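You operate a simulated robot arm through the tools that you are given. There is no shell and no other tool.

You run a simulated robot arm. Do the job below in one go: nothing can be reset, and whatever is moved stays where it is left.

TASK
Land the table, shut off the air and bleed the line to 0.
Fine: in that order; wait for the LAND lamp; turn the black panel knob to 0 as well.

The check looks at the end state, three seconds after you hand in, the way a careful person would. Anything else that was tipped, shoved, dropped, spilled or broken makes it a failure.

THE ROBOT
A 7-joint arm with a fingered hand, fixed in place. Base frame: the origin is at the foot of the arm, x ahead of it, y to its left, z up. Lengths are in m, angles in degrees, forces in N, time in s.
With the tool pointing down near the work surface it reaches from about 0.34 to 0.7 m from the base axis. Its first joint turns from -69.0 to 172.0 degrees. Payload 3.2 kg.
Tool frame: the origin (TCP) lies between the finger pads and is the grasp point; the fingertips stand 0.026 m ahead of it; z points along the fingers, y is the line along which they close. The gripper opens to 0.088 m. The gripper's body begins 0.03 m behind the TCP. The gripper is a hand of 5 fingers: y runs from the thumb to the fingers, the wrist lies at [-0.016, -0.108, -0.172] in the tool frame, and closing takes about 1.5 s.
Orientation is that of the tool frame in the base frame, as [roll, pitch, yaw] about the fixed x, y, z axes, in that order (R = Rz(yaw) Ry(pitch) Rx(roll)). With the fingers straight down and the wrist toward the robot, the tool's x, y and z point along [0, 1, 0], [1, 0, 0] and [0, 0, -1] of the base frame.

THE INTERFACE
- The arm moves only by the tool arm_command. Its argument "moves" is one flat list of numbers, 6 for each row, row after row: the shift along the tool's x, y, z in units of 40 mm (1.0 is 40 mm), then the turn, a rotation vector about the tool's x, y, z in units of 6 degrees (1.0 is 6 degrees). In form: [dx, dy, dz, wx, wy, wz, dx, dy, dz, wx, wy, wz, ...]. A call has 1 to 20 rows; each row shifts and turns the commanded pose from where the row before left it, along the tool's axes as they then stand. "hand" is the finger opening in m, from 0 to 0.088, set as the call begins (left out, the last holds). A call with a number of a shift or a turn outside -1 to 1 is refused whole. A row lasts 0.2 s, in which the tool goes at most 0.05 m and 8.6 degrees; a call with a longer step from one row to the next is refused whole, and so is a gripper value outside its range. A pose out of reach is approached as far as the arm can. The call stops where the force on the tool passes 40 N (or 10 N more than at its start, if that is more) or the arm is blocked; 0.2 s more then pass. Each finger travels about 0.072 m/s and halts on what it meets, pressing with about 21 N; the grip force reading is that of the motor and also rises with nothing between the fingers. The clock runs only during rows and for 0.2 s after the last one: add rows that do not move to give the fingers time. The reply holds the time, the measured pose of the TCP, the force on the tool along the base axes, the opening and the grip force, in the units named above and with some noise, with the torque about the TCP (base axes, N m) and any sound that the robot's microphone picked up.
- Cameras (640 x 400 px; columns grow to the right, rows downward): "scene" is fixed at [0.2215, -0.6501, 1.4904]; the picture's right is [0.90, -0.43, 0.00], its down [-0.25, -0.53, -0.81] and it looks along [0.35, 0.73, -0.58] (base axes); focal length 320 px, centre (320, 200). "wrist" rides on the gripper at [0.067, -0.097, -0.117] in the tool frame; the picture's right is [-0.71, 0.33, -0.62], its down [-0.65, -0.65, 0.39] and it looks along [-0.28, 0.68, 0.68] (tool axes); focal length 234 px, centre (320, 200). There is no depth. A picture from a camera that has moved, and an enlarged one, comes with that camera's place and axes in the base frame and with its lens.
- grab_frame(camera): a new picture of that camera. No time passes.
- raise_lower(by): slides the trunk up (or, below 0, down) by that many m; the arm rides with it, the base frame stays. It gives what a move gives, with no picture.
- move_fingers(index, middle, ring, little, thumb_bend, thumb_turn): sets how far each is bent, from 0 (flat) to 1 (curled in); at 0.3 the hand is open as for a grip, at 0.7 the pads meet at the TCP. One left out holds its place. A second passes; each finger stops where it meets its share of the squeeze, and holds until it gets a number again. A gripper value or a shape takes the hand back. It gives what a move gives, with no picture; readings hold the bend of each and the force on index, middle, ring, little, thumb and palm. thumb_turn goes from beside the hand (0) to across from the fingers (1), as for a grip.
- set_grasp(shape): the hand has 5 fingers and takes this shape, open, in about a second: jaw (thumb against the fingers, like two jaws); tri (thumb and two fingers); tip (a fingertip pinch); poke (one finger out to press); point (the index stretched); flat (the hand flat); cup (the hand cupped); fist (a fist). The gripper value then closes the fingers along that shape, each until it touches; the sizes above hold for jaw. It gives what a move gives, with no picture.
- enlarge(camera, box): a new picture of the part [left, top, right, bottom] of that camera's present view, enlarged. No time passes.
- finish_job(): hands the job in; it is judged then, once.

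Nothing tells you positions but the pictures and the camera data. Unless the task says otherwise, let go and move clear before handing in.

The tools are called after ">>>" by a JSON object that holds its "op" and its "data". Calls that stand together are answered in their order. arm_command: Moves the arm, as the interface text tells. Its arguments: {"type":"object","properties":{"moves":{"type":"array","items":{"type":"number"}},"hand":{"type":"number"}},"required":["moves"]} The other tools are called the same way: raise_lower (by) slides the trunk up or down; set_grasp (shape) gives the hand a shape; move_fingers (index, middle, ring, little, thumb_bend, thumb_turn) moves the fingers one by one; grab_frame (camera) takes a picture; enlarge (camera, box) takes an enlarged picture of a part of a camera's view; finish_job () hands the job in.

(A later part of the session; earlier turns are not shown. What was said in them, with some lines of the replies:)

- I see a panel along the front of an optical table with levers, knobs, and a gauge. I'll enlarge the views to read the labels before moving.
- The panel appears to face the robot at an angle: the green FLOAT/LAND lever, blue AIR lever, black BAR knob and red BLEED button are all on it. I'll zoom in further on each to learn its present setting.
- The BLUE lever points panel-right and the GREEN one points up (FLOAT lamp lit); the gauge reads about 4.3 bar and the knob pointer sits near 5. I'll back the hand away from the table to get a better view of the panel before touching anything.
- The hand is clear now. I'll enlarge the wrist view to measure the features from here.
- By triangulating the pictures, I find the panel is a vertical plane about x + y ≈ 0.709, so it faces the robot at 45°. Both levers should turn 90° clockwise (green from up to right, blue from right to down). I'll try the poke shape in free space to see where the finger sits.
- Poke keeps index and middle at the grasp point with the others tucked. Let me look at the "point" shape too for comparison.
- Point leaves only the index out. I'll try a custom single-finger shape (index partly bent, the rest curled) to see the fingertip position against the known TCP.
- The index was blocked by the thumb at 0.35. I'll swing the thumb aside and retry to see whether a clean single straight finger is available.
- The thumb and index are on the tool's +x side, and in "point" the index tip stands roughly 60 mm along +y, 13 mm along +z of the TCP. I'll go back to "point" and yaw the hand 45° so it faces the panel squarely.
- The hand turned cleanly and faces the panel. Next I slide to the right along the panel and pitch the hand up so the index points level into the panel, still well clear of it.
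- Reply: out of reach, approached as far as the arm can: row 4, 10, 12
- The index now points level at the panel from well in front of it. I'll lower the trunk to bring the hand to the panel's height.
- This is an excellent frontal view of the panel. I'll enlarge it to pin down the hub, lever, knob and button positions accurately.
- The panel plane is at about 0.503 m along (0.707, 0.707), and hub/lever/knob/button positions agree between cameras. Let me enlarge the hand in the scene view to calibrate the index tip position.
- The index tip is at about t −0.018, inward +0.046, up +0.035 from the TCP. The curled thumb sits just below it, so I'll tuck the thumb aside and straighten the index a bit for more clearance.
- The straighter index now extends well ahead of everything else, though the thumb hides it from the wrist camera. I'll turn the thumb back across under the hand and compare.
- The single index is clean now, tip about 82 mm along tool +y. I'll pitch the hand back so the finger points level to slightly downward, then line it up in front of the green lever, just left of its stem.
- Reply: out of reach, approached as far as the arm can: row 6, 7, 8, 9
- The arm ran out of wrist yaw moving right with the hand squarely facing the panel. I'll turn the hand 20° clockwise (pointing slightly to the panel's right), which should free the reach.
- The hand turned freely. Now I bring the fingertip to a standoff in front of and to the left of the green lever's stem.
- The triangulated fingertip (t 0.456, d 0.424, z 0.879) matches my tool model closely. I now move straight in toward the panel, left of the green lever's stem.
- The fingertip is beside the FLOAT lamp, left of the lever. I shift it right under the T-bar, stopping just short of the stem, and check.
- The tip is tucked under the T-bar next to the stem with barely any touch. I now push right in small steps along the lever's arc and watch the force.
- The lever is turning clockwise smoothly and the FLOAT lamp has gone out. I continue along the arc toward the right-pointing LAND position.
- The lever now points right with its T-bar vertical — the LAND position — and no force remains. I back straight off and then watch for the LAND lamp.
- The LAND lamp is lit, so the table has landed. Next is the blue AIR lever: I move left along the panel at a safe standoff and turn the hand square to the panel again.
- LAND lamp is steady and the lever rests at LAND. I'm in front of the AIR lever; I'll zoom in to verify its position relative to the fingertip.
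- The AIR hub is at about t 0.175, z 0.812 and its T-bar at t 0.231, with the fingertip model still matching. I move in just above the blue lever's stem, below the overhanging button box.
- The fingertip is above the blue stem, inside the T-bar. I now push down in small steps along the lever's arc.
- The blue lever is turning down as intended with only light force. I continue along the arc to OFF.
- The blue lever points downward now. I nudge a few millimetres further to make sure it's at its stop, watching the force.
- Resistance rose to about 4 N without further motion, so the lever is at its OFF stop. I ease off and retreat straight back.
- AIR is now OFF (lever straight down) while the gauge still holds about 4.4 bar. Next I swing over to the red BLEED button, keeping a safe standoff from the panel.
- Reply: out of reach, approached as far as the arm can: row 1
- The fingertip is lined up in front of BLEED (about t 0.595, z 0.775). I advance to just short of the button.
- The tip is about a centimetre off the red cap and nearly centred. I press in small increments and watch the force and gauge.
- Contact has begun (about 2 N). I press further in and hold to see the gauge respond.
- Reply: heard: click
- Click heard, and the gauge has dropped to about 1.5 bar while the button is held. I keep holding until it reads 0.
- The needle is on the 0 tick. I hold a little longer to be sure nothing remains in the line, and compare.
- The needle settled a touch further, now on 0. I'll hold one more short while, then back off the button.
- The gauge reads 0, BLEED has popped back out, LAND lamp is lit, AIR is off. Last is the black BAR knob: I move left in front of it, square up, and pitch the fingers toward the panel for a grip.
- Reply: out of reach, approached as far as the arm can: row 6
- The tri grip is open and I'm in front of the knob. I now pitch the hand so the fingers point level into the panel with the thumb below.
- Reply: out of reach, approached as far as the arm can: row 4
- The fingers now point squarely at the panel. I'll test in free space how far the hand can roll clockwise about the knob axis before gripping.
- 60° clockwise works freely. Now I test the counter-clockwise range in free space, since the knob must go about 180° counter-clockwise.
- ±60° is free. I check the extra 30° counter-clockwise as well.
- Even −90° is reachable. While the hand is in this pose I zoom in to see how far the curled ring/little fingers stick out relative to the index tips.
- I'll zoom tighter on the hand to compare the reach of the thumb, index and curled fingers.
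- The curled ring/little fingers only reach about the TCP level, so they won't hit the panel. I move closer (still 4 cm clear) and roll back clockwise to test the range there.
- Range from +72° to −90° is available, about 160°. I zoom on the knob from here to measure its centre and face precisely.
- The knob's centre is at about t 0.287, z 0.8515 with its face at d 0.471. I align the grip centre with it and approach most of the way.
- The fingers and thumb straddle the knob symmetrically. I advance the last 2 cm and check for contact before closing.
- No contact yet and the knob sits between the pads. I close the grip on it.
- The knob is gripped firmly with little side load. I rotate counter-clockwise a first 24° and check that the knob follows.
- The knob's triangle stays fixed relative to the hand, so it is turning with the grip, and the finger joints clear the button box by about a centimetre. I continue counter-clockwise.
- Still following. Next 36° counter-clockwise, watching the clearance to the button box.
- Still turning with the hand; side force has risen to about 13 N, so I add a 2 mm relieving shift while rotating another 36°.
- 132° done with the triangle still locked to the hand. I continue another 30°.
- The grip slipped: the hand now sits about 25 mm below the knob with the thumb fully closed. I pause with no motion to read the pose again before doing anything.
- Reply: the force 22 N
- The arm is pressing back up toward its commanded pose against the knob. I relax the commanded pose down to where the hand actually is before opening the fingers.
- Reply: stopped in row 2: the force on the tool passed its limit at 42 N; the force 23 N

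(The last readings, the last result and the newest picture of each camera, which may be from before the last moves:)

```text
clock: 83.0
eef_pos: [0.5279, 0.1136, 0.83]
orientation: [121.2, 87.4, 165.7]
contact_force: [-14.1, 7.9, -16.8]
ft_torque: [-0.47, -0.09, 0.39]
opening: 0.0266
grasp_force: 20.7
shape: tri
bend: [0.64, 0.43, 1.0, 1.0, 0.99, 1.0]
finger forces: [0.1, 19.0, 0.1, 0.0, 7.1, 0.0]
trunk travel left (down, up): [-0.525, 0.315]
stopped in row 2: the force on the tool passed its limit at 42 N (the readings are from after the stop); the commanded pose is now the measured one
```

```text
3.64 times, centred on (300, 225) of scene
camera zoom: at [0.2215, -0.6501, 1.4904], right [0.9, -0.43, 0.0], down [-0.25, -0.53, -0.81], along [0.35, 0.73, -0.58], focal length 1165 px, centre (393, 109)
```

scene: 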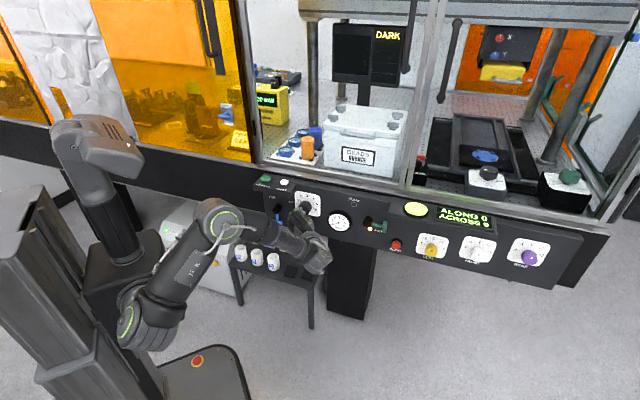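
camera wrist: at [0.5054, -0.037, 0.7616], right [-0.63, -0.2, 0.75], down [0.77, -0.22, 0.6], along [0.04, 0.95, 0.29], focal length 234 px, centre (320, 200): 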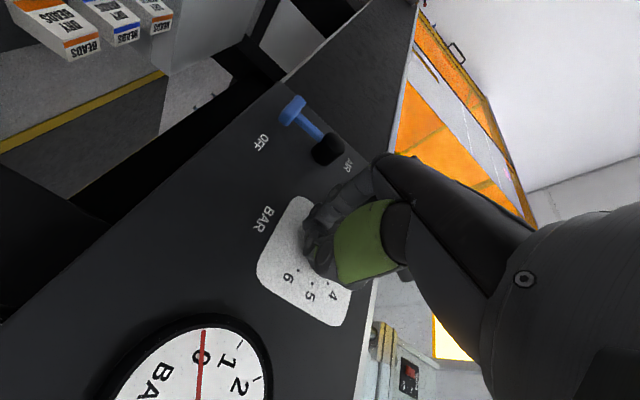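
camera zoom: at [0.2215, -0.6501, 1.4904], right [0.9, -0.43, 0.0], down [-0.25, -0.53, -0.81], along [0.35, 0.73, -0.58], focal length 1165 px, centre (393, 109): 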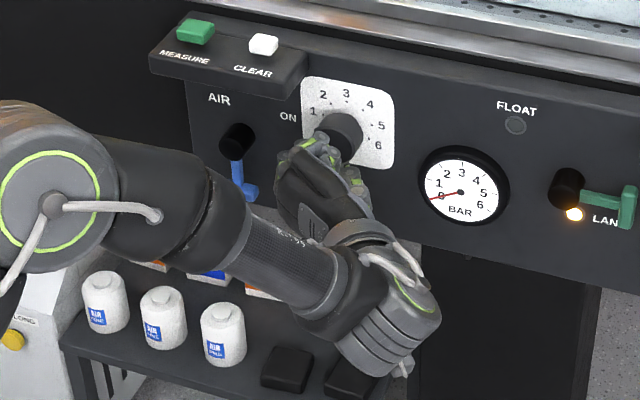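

The commanded pose now equals the measured one. I open the hand moderately to release the knob.

>>> {"op": "arm_command", "data": {"hand": 0.065, "moves": [0, 0, 0, 0, 0, 0, 0, 0, 0, 0, 0, 0, 0, 0, 0, 0, 0, 0, 0, 0, 0, 0, 0, 0, 0, 0, 0, 0, 0, 0]}}

>>> {"op": "enlarge", "data": {"camera": "scene", "box": [270, 180, 340, 250]}}

>>> {"op": "grab_frame", "data": {"camera": "wrist"}}

```text
clock: 84.2
eef_pos: [0.5316, 0.1099, 0.835]
orientation: [107.7, 87.8, 151.8]
contact_force: [-0.4, 0.5, -0.5]
ft_torque: [0.02, -0.03, 0.03]
opening: 0.0649
grasp_force: 0.0
shape: tri
bend: [0.4, 0.34, 0.99, 0.99, 0.07, 0.98]
finger forces: [0.1, 0.2, 0.1, 0.0, 0.2, 0.1]
trunk travel left (down, up): [-0.525, 0.315]
```

```text
5.71 times, centred on (305, 215) of scene
camera zoom: at [0.2215, -0.6501, 1.4904], right [0.9, -0.43, 0.0], down [-0.25, -0.53, -0.81], along [0.35, 0.73, -0.58], focal length 1830 px, centre (406, 114)
```

zoom: 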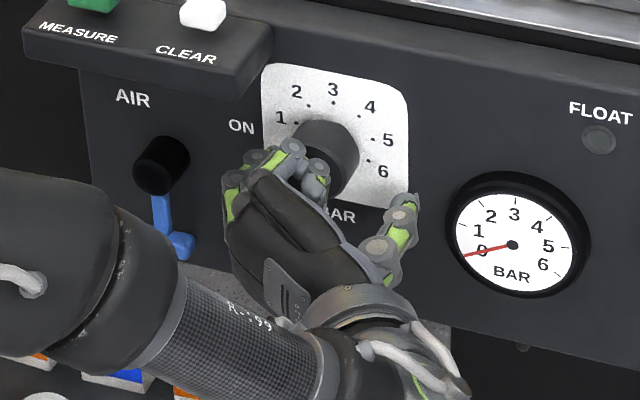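

```text
taken
camera wrist: at [0.5116, -0.0397, 0.7673], right [-0.66, -0.21, 0.73], down [0.76, -0.21, 0.62], along [0.03, 0.95, 0.3], focal length 234 px, centre (320, 200)
```

wrist: 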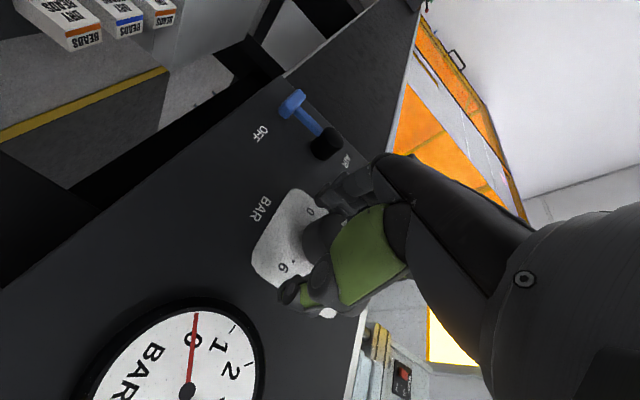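

Released with zero force. I back straight away from the panel to inspect the knob pointer.

>>> {"op": "arm_command", "data": {"moves": [0, 0, -0.5, 0, 0, 0, 0, 0, -0.75, 0, 0, 0, 0, 0, -0.75, 0, 0, 0, 0, 0, -0.75, 0, 0, 0, 0, 0, 0, 0, 0, 0]}}

>>> {"op": "enlarge", "data": {"camera": "scene", "box": [250, 170, 350, 250]}}

>>> {"op": "grab_frame", "data": {"camera": "wrist"}}

```text
clock: 85.4
eef_pos: [0.4511, 0.0363, 0.8351]
orientation: [116.8, 88.0, 161.3]
contact_force: [0.4, 1.0, 0.2]
ft_torque: [-0.01, 0.02, -0.01]
opening: 0.065
grasp_force: 0.1
shape: tri
bend: [0.4, 0.34, 0.99, 0.99, 0.07, 0.98]
finger forces: [0.0, 0.0, 0.0, 0.0, 0.0, 0.0]
trunk travel left (down, up): [-0.525, 0.315]
```

```text
5.00 times, centred on (300, 210) of scene
camera zoom: at [0.2215, -0.6501, 1.4904], right [0.9, -0.43, 0.0], down [-0.25, -0.53, -0.81], along [0.35, 0.73, -0.58], focal length 1602 px, centre (420, 150)
```

zoom: 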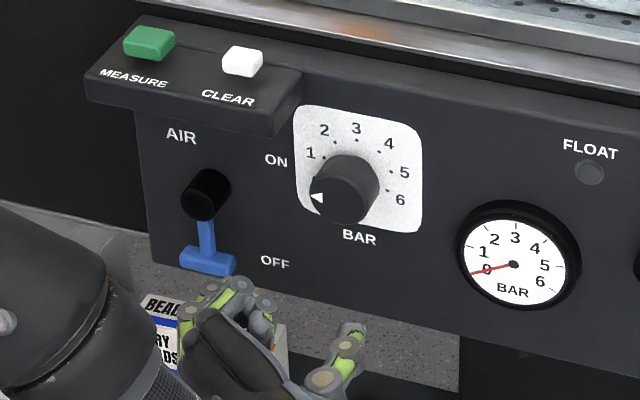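

```text
taken
camera wrist: at [0.4322, -0.1152, 0.7687], right [-0.65, -0.21, 0.73], down [0.76, -0.2, 0.62], along [0.02, 0.96, 0.29], focal length 234 px, centre (320, 200)
```

wrist: 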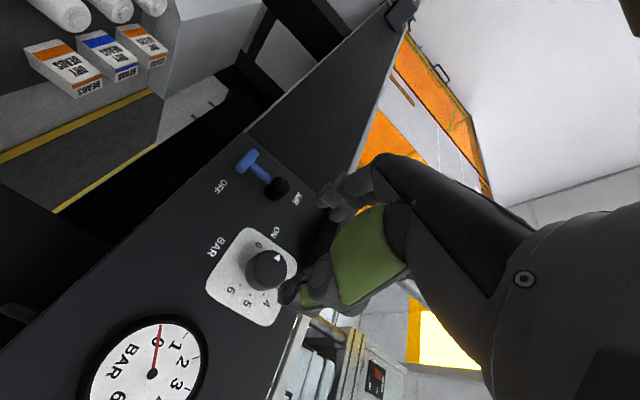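

The knob pointer has come round to near 0, and the AIR lever and others are unchanged. I zoom in to read the pointer precisely.

>>> {"op": "enlarge", "data": {"camera": "scene", "box": [290, 185, 340, 220]}}

>>> {"op": "enlarge", "data": {"camera": "wrist", "box": [190, 215, 320, 335]}}

```text
11.43 times, centred on (315, 202) of scene
camera zoom: at [0.2215, -0.6501, 1.4904], right [0.9, -0.43, 0.0], down [-0.25, -0.53, -0.81], along [0.35, 0.73, -0.58], focal length 3661 px, centre (377, 171)
```

zoom: 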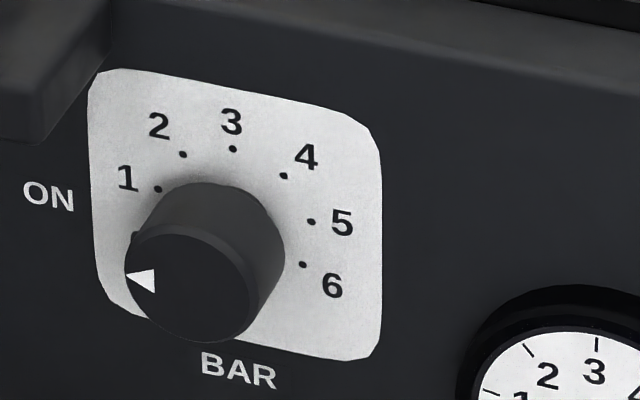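

```text
3.33 times, centred on (255, 275) of wrist
camera zoom: at [0.4322, -0.1152, 0.7687], right [-0.65, -0.21, 0.73], down [0.76, -0.2, 0.62], along [0.02, 0.96, 0.29], focal length 781 px, centre (537, -50)
```

zoom: 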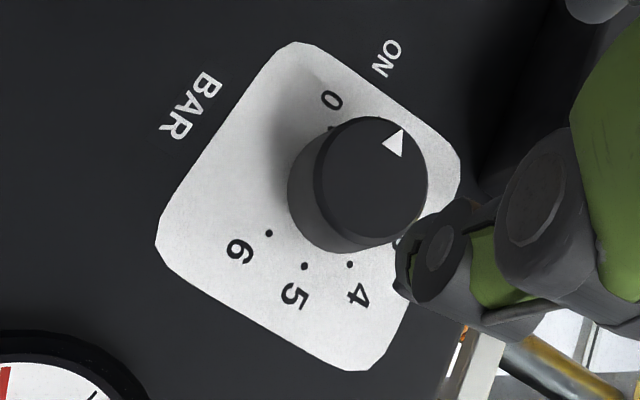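

The pointer reads about 0.7 (roughly −90°), so about 30° more counter-clockwise is needed to reach 0. I roll the hand back clockwise at standoff to a comfortable angle for a second grip.

>>> {"op": "arm_command", "data": {"moves": [0, 0, 0, 0, 0, 1, 0, 0, 0, 0, 0, 1, 0, 0, 0, 0, 0, 1, 0, 0, 0, 0, 0, 1, 0, 0, 0, 0, 0, 1, 0, 0, 0, 0, 0, 1, 0, 0, 0, 0, 0, 1, 0, 0, 0, 0, 0, 1, 0, 0, 0, 0, 0, 1, 0, 0, 0, 0, 0, 1, 0, 0, 0, 0, 0, 1, 0, 0, 0, 0, 0, 1, 0, 0, 0, 0, 0, 1, 0, 0, 0, 0, 0, 1, 0, 0, 0, 0, 0, 1, 0, 0, 0, 0, 0, 1, 0, 0, 0, 0, 0, 1, 0, 0, 0, 0, 0, 0]}}

>>> {"op": "grab_frame", "data": {"camera": "wrist"}}

>>> {"op": "enlarge", "data": {"camera": "scene", "box": [250, 170, 350, 260]}}

```text
clock: 89.2
eef_pos: [0.4508, 0.0351, 0.835]
orientation: [90.9, -14.0, 134.0]
contact_force: [1.4, -1.0, -0.5]
ft_torque: [-0.05, 0.01, 0.0]
opening: 0.0649
grasp_force: 0.1
shape: tri
bend: [0.4, 0.34, 0.99, 0.99, 0.07, 0.98]
finger forces: [0.0, 0.0, 0.1, 0.0, 0.0, 0.1]
trunk travel left (down, up): [-0.525, 0.315]
```

```text
taken
camera wrist: at [0.3043, 0.0162, 0.7597], right [0.09, -0.98, 0.16], down [0.6, -0.08, -0.8], along [0.8, 0.17, 0.58], focal length 234 px, centre (320, 200)
```

wrist: 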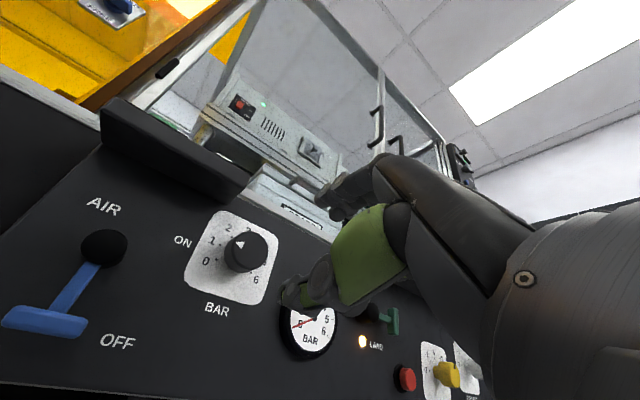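

```text
4.44 times, centred on (300, 215) of scene
camera zoom: at [0.2215, -0.6501, 1.4904], right [0.9, -0.43, 0.0], down [-0.25, -0.53, -0.81], along [0.35, 0.73, -0.58], focal length 1424 px, centre (409, 133)
```

zoom: 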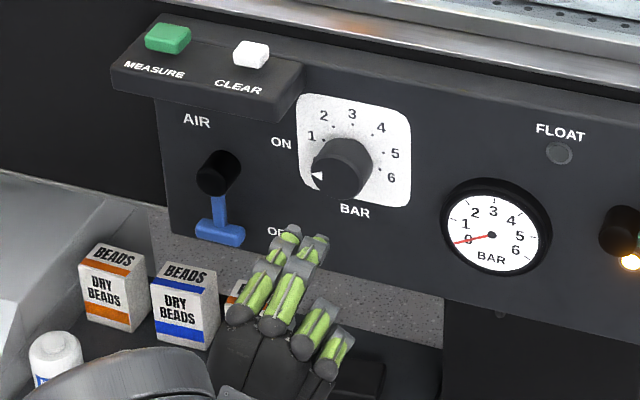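

I zoom on the knob from this frontal angle to verify the pointer reading.

>>> {"op": "enlarge", "data": {"camera": "wrist", "box": [170, 195, 290, 315]}}

```text
3.33 times, centred on (230, 255) of wrist
camera zoom: at [0.3043, 0.0162, 0.7597], right [0.09, -0.98, 0.16], down [0.6, -0.08, -0.8], along [0.8, 0.17, 0.58], focal length 781 px, centre (620, 17)
```

zoom: 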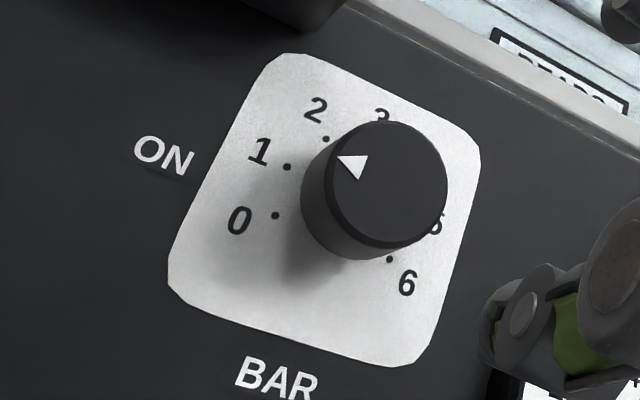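

The pointer is at about −92°, so roughly 28° to go. I reopen the hand fully, align with the knob centre and approach part-way.

>>> {"op": "arm_command", "data": {"hand": 0.088, "moves": [0.167, 0.188, 0, 0, 0, 0, 0.166, 0.187, 0, 0, 0, 0, 0, 0, 0.8, 0, 0, 0, 0, 0, 0.8, 0, 0, 0, 0, 0, 0.8, 0, 0, 0, 0, 0, 0, 0, 0, 0]}}

>>> {"op": "enlarge", "data": {"camera": "wrist", "box": [190, 130, 430, 350]}}

>>> {"op": "enlarge", "data": {"camera": "scene", "box": [270, 180, 340, 250]}}

```text
clock: 90.6
eef_pos: [0.5152, 0.1111, 0.852]
orientation: [90.9, -13.9, 134.0]
contact_force: [0.3, 0.3, 0.5]
ft_torque: [0.02, -0.04, 0.01]
opening: 0.088
grasp_force: 0.0
shape: tri
bend: [0.3, 0.3, 0.99, 0.99, 0.3, 0.97]
finger forces: [0.1, 0.1, 0.1, 0.0, 0.1, 0.1]
trunk travel left (down, up): [-0.525, 0.315]
```

```text
1.82 times, centred on (310, 240) of wrist
camera zoom: at [0.3671, 0.0908, 0.7758], right [0.09, -0.98, 0.16], down [0.6, -0.08, -0.8], along [0.79, 0.17, 0.58], focal length 426 px, centre (338, 127)
```

zoom: 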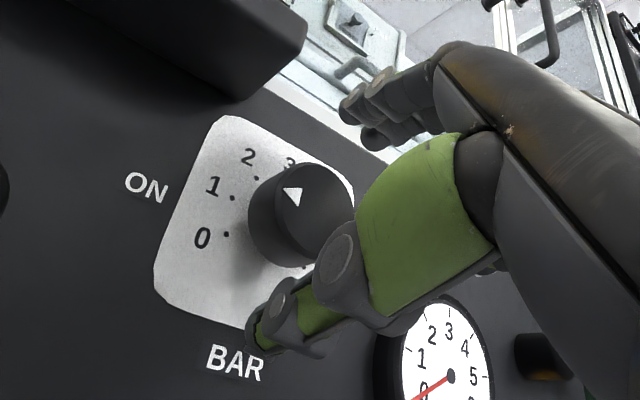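

```text
5.71 times, centred on (305, 215) of scene
camera zoom: at [0.2215, -0.6501, 1.4904], right [0.9, -0.43, 0.0], down [-0.25, -0.53, -0.81], along [0.35, 0.73, -0.58], focal length 1830 px, centre (406, 114)
```

zoom: 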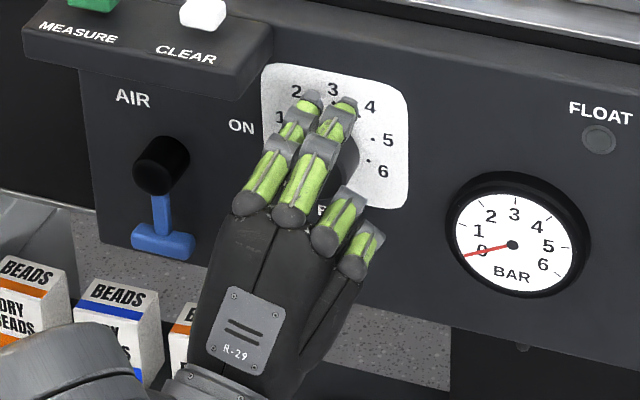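

Aligned and clear. I advance the last 1.6 cm and close the grip on the knob.

>>> {"op": "arm_command", "data": {"moves": [0, 0, 0.2, 0, 0, 0, 0, 0, 0.21, 0, 0, 0, 0, 0, 0, 0, 0, 0]}}

>>> {"op": "arm_command", "data": {"hand": 0.025, "moves": [0, 0, 0, 0, 0, 0, 0, 0, 0, 0, 0, 0, 0, 0, 0, 0, 0, 0, 0, 0, 0, 0, 0, 0, 0, 0, 0, 0, 0, 0, 0, 0, 0, 0, 0, 0, 0, 0, 0, 0, 0, 0]}}

>>> {"op": "enlarge", "data": {"camera": "wrist", "box": [190, 130, 430, 350]}}

>>> {"op": "enlarge", "data": {"camera": "scene", "box": [270, 180, 340, 250]}}

```text
clock: 91.4
eef_pos: [0.5252, 0.1218, 0.8513]
orientation: [90.9, -13.8, 134.1]
contact_force: [-0.3, 0.8, 0.1]
ft_torque: [-0.03, 0.01, 0.01]
opening: 0.0878
grasp_force: 0.0
shape: tri
bend: [0.3, 0.3, 0.99, 0.99, 0.3, 0.97]
finger forces: [0.0, 0.0, 0.0, 0.0, 0.0, 0.0]
trunk travel left (down, up): [-0.525, 0.315]
```

```text
clock: 93.0
eef_pos: [0.5272, 0.1218, 0.8499]
orientation: [91.0, -13.8, 133.9]
contact_force: [-0.8, 1.1, -3.4]
ft_torque: [-0.06, 0.1, 0.01]
opening: 0.0328
grasp_force: 21.0
shape: tri
bend: [0.55, 0.5, 1.0, 1.0, 0.38, 1.0]
finger forces: [9.5, 8.1, 0.0, 0.0, 21.0, 0.0]
trunk travel left (down, up): [-0.525, 0.315]
```

```text
1.82 times, centred on (310, 240) of wrist
camera zoom: at [0.3784, 0.1018, 0.7755], right [0.09, -0.98, 0.16], down [0.6, -0.08, -0.8], along [0.79, 0.17, 0.58], focal length 426 px, centre (338, 127)
```

zoom: 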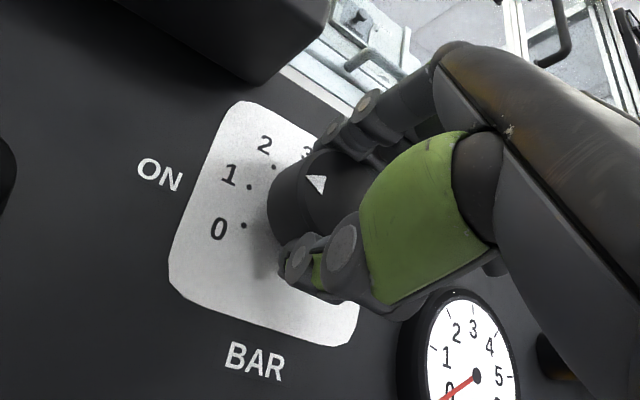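

```text
5.71 times, centred on (305, 215) of scene
camera zoom: at [0.2215, -0.6501, 1.4904], right [0.9, -0.43, 0.0], down [-0.25, -0.53, -0.81], along [0.35, 0.73, -0.58], focal length 1830 px, centre (406, 114)
```

zoom: 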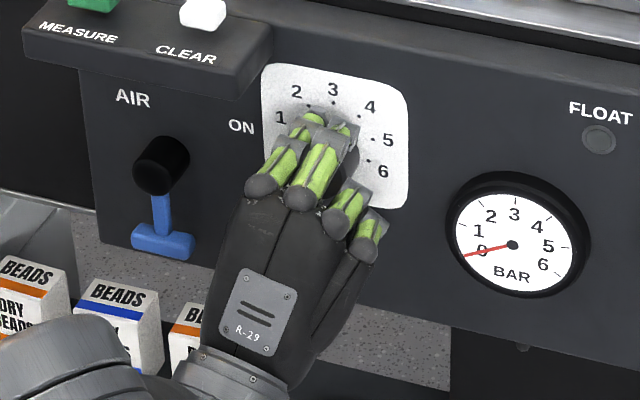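

The knob is gripped again with low side load. I'll zoom tightly on the triangle to get a better reading before turning.

>>> {"op": "enlarge", "data": {"camera": "wrist", "box": [240, 180, 360, 280]}}

```text
4.00 times, centred on (300, 230) of wrist
camera zoom: at [0.3784, 0.1018, 0.7755], right [0.09, -0.98, 0.16], down [0.6, -0.08, -0.8], along [0.79, 0.17, 0.58], focal length 937 px, centre (400, 80)
```

zoom: 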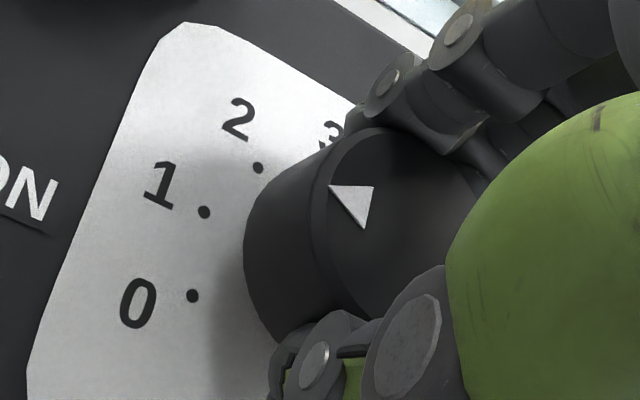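

The pointer is at about −96°, so about 24° remain. I rotate 24° counter-clockwise and re-read.

>>> {"op": "arm_command", "data": {"moves": [0, 0, 0, 0, 0, -1, 0, 0, 0, 0, 0, -1, 0, 0, 0, 0, 0, -1, 0, 0, 0, 0, 0, -1, 0, 0, 0, 0, 0, 0]}}

>>> {"op": "enlarge", "data": {"camera": "wrist", "box": [240, 180, 360, 280]}}

>>> {"op": "enlarge", "data": {"camera": "scene", "box": [270, 180, 340, 250]}}

```text
clock: 94.2
eef_pos: [0.5262, 0.1217, 0.8515]
orientation: [90.9, 10.2, 134.4]
contact_force: [0.1, 2.6, -0.5]
ft_torque: [0.0, 0.05, -0.02]
opening: 0.0328
grasp_force: 21.0
shape: tri
bend: [0.55, 0.5, 1.0, 1.0, 0.38, 1.0]
finger forces: [10.7, 8.5, 0.0, 0.1, 19.8, 0.0]
trunk travel left (down, up): [-0.525, 0.315]
```

```text
4.00 times, centred on (300, 230) of wrist
camera zoom: at [0.4058, 0.073, 0.7466], right [0.0, -0.89, 0.46], down [0.8, -0.27, -0.53], along [0.6, 0.37, 0.71], focal length 937 px, centre (400, 80)
```

zoom: 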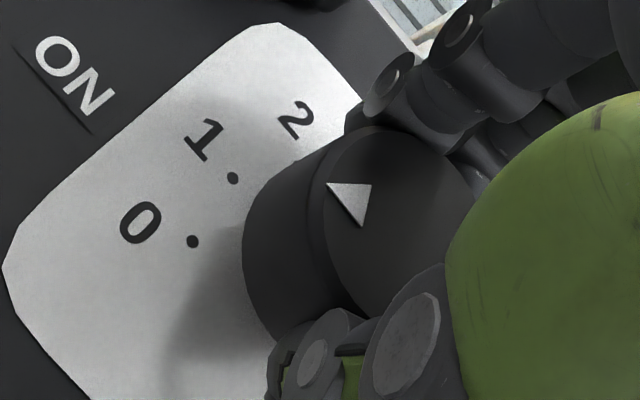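

```text
5.71 times, centred on (305, 215) of scene
camera zoom: at [0.2215, -0.6501, 1.4904], right [0.9, -0.43, 0.0], down [-0.25, -0.53, -0.81], along [0.35, 0.73, -0.58], focal length 1830 px, centre (406, 114)
```

zoom: 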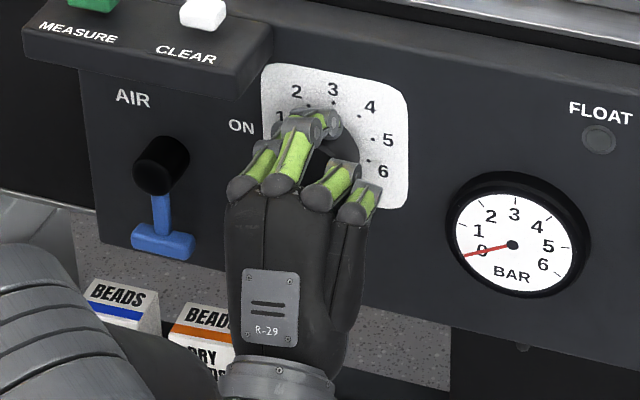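

The knob followed; pointer is now about −112°. I turn another 8° to bring it onto the 0 mark and watch for an end stop.

>>> {"op": "arm_command", "data": {"moves": [0, 0, 0, 0, 0, -0.667, 0, 0, 0, 0, 0, -0.667, 0, 0, 0, 0, 0, 0]}}

>>> {"op": "enlarge", "data": {"camera": "wrist", "box": [240, 180, 360, 280]}}

```text
clock: 95.0
eef_pos: [0.525, 0.1212, 0.8507]
orientation: [90.9, 18.3, 134.5]
contact_force: [1.9, 3.9, 0.5]
ft_torque: [0.04, 0.03, -0.04]
opening: 0.0332
grasp_force: 21.1
shape: tri
bend: [0.55, 0.5, 1.0, 1.0, 0.39, 1.0]
finger forces: [11.3, 9.3, 0.0, 0.0, 19.5, 0.0]
trunk travel left (down, up): [-0.525, 0.315]
```

```text
4.00 times, centred on (300, 230) of wrist
camera zoom: at [0.4165, 0.0617, 0.7409], right [-0.04, -0.84, 0.55], down [0.85, -0.32, -0.42], along [0.53, 0.44, 0.72], focal length 937 px, centre (400, 80)
```

zoom: 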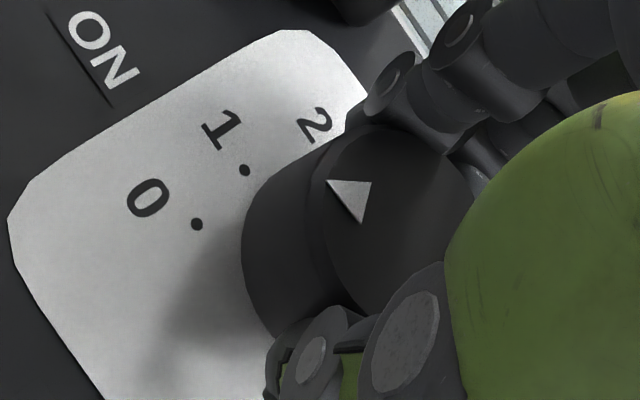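

By this reading the pointer is at about −120°, i.e. on 0, with no end-stop force. I open the hand and back off to verify.

>>> {"op": "arm_command", "data": {"hand": 0.088, "moves": [0, 0, 0, 0, 0, 0, 0, 0, 0, 0, 0, 0, 0, 0, 0, 0, 0, 0, 0, 0, 0, 0, 0, 0, 0, 0, 0, 0, 0, 0]}}

>>> {"op": "arm_command", "data": {"moves": [0, 0, -0.5, 0, 0, 0, 0, 0, -0.75, 0, 0, 0, 0, 0, -0.75, 0, 0, 0, 0, 0, -0.75, 0, 0, 0, 0, 0, 0, 0, 0, 0]}}

>>> {"op": "enlarge", "data": {"camera": "scene", "box": [290, 185, 340, 220]}}

>>> {"op": "enlarge", "data": {"camera": "wrist", "box": [160, 195, 300, 315]}}

```text
clock: 96.2
eef_pos: [0.5253, 0.1198, 0.8506]
orientation: [90.9, 18.2, 134.7]
contact_force: [0.7, -0.4, 0.3]
ft_torque: [0.01, 0.03, -0.02]
opening: 0.0881
grasp_force: 0.0
shape: tri
bend: [0.3, 0.3, 0.99, 0.99, 0.3, 0.97]
finger forces: [0.1, 0.0, 0.1, 0.0, 0.0, 0.0]
trunk travel left (down, up): [-0.525, 0.315]
```

```text
clock: 97.4
eef_pos: [0.4459, 0.0434, 0.8531]
orientation: [90.9, 18.2, 134.7]
contact_force: [0.3, 0.3, 0.5]
ft_torque: [0.0, 0.01, 0.02]
opening: 0.0876
grasp_force: 0.1
shape: tri
bend: [0.3, 0.3, 0.99, 0.99, 0.3, 0.97]
finger forces: [0.0, 0.0, 0.1, 0.0, 0.1, 0.1]
trunk travel left (down, up): [-0.525, 0.315]
```

```text
11.43 times, centred on (315, 202) of scene
camera zoom: at [0.2215, -0.6501, 1.4904], right [0.9, -0.43, 0.0], down [-0.25, -0.53, -0.81], along [0.35, 0.73, -0.58], focal length 3661 px, centre (377, 171)
```

zoom: 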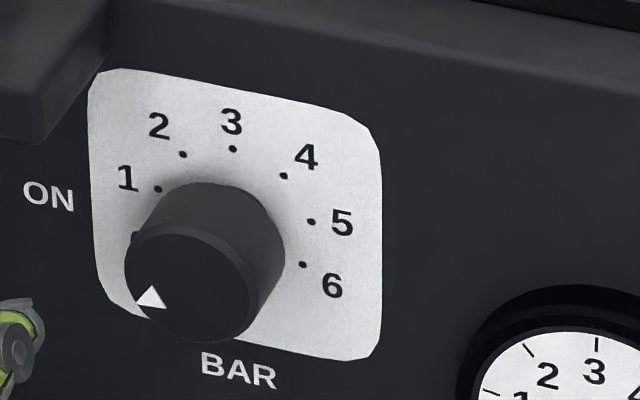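

```text
3.33 times, centred on (230, 255) of wrist
camera zoom: at [0.3369, -0.0161, 0.7424], right [-0.04, -0.84, 0.55], down [0.85, -0.32, -0.42], along [0.53, 0.44, 0.72], focal length 781 px, centre (620, 17)
```

zoom: 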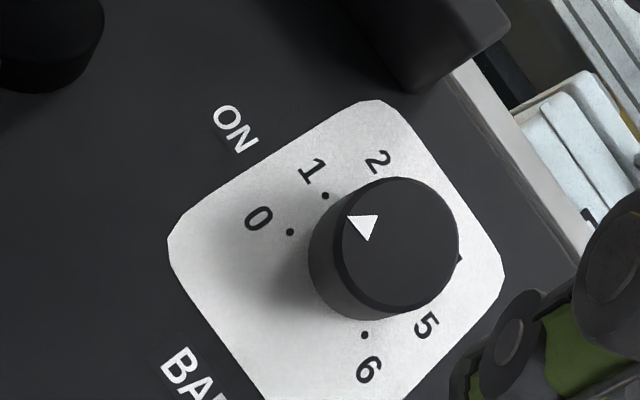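

The triangle now points toward the 0 mark. I'll zoom in further to confirm it precisely.

>>> {"op": "enlarge", "data": {"camera": "wrist", "box": [205, 235, 275, 300]}}

>>> {"op": "enlarge", "data": {"camera": "scene", "box": [297, 193, 325, 217]}}

```text
6.15 times, centred on (240, 268) of wrist
camera zoom: at [0.3369, -0.0161, 0.7424], right [-0.04, -0.84, 0.55], down [0.85, -0.32, -0.42], along [0.53, 0.44, 0.72], focal length 1441 px, centre (812, -215)
```

zoom: 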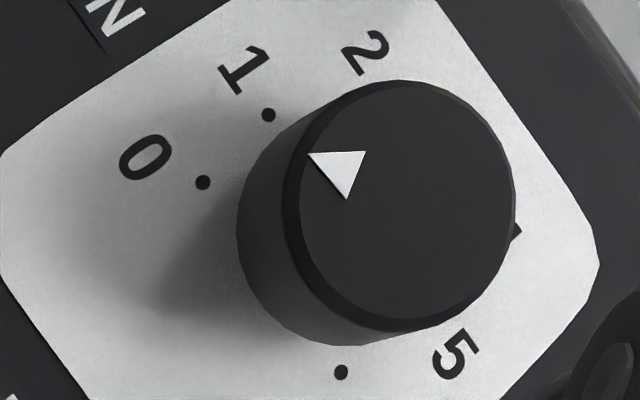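

```text
16.00 times, centred on (311, 205) of scene
camera zoom: at [0.2215, -0.6501, 1.4904], right [0.9, -0.43, 0.0], down [-0.25, -0.53, -0.81], along [0.35, 0.73, -0.58], focal length 5126 px, centre (464, 120)
```

zoom: 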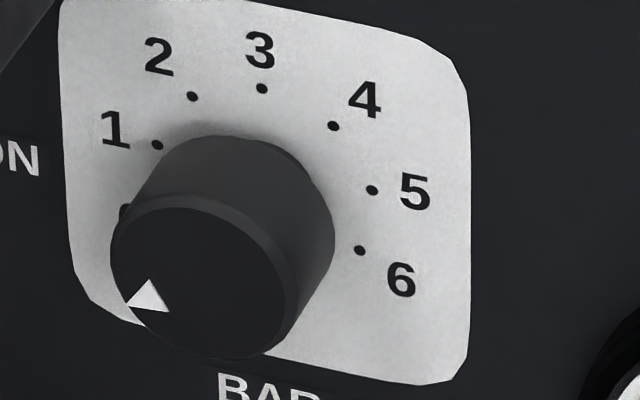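

Averaged over both cameras the pointer sits at −120° ± 3°, right on 0. I back off a bit more and check the whole panel one last time.

>>> {"op": "arm_command", "data": {"moves": [0, 0, -0.7, 0, 0, 0, 0, 0, -0.7, 0, 0, 0, 0, 0, 0, 0, 0, 0]}}

>>> {"op": "grab_frame", "data": {"camera": "scene"}}

>>> {"op": "enlarge", "data": {"camera": "scene", "box": [250, 170, 410, 270]}}

>>> {"op": "enlarge", "data": {"camera": "scene", "box": [370, 180, 570, 305]}}

>>> {"op": "enlarge", "data": {"camera": "scene", "box": [160, 200, 340, 330]}}

```text
clock: 98.2
eef_pos: [0.4059, 0.0047, 0.8542]
orientation: [90.9, 18.2, 134.5]
contact_force: [0.6, 1.3, 0.0]
ft_torque: [0.0, -0.02, 0.01]
opening: 0.0878
grasp_force: 0.2
shape: tri
bend: [0.3, 0.3, 0.99, 0.99, 0.3, 0.97]
finger forces: [0.0, 0.0, 0.0, 0.1, 0.0, 0.0]
trunk travel left (down, up): [-0.525, 0.315]
```

```text
taken
```

scene: 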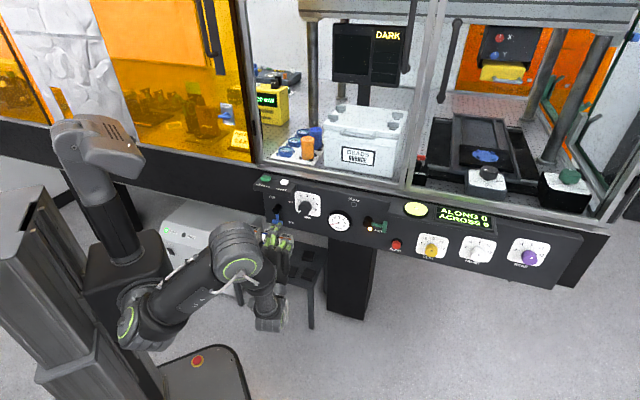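

```text
4.00 times, centred on (330, 220) of scene
camera zoom: at [0.2215, -0.6501, 1.4904], right [0.9, -0.43, 0.0], down [-0.25, -0.53, -0.81], along [0.35, 0.73, -0.58], focal length 1281 px, centre (280, 120)
```

zoom: 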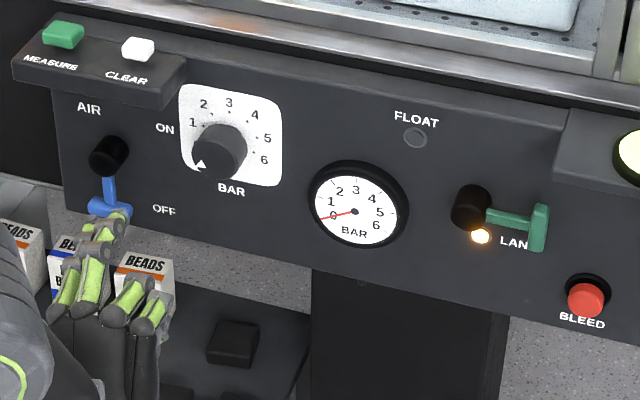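

```text
3.20 times, centred on (470, 242) of scene
camera zoom: at [0.2215, -0.6501, 1.4904], right [0.9, -0.43, 0.0], down [-0.25, -0.53, -0.81], along [0.35, 0.73, -0.58], focal length 1025 px, centre (-160, 64)
```

zoom: 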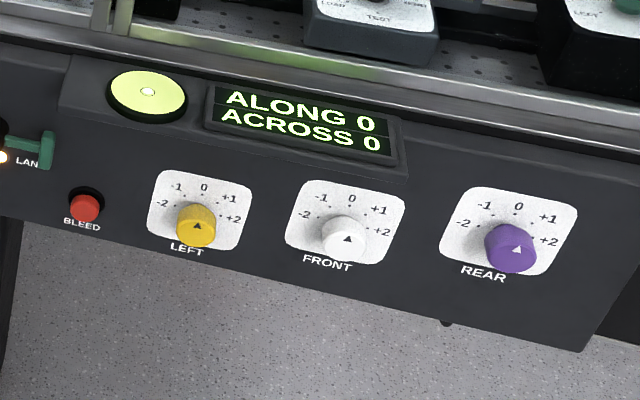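

```text
3.08 times, centred on (250, 265) of scene
camera zoom: at [0.2215, -0.6501, 1.4904], right [0.9, -0.43, 0.0], down [-0.25, -0.53, -0.81], along [0.35, 0.73, -0.58], focal length 986 px, centre (535, 0)
```

zoom: 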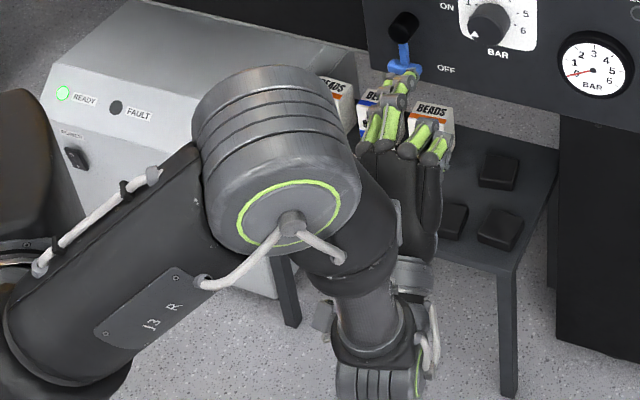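

Everything is in its end state: the green lever is at LAND with its lamp lit and AIR is OFF. The gauge reads 0, BLEED is released, and the black BAR knob is at 0. The other knobs, buttons and objects look unchanged and the hand is clear, so I hand in.

>>> {"op": "finish_job", "data": {}}

```text
The job is handed in.
```

The job is handed in. In the last pictures the table was landed, the air was off and the line was bled to 0.

- **Land:** I turned the green lever from FLOAT to LAND. The LAND lamp came on before I touched anything else, and it is still lit.
- **Air:** I turned the blue AIR lever down to OFF and pushed until it met its stop.
- **Bleed:** I held BLEED until the gauge needle sat on 0, kept it pressed a few seconds longer, then let go. The button came back out and the gauge stayed at 0.
- **Black panel knob:** I turned it from about 4.5 down to 0. The pointer is within about 3 degrees of the 0 mark, roughly 0.1 bar.

The first grip on the black knob slipped near the end of its turn. The hand dropped about 25 mm below the knob, and one move stopped at 42 N against it. I released, gripped again and finished the turn.

Afterwards the AIR lever, the other knobs and buttons, and the items on the table looked unchanged in the pictures. I saw nothing tipped or knocked over. In the last picture the arm hid most of the bottles and boxes on the low bench.
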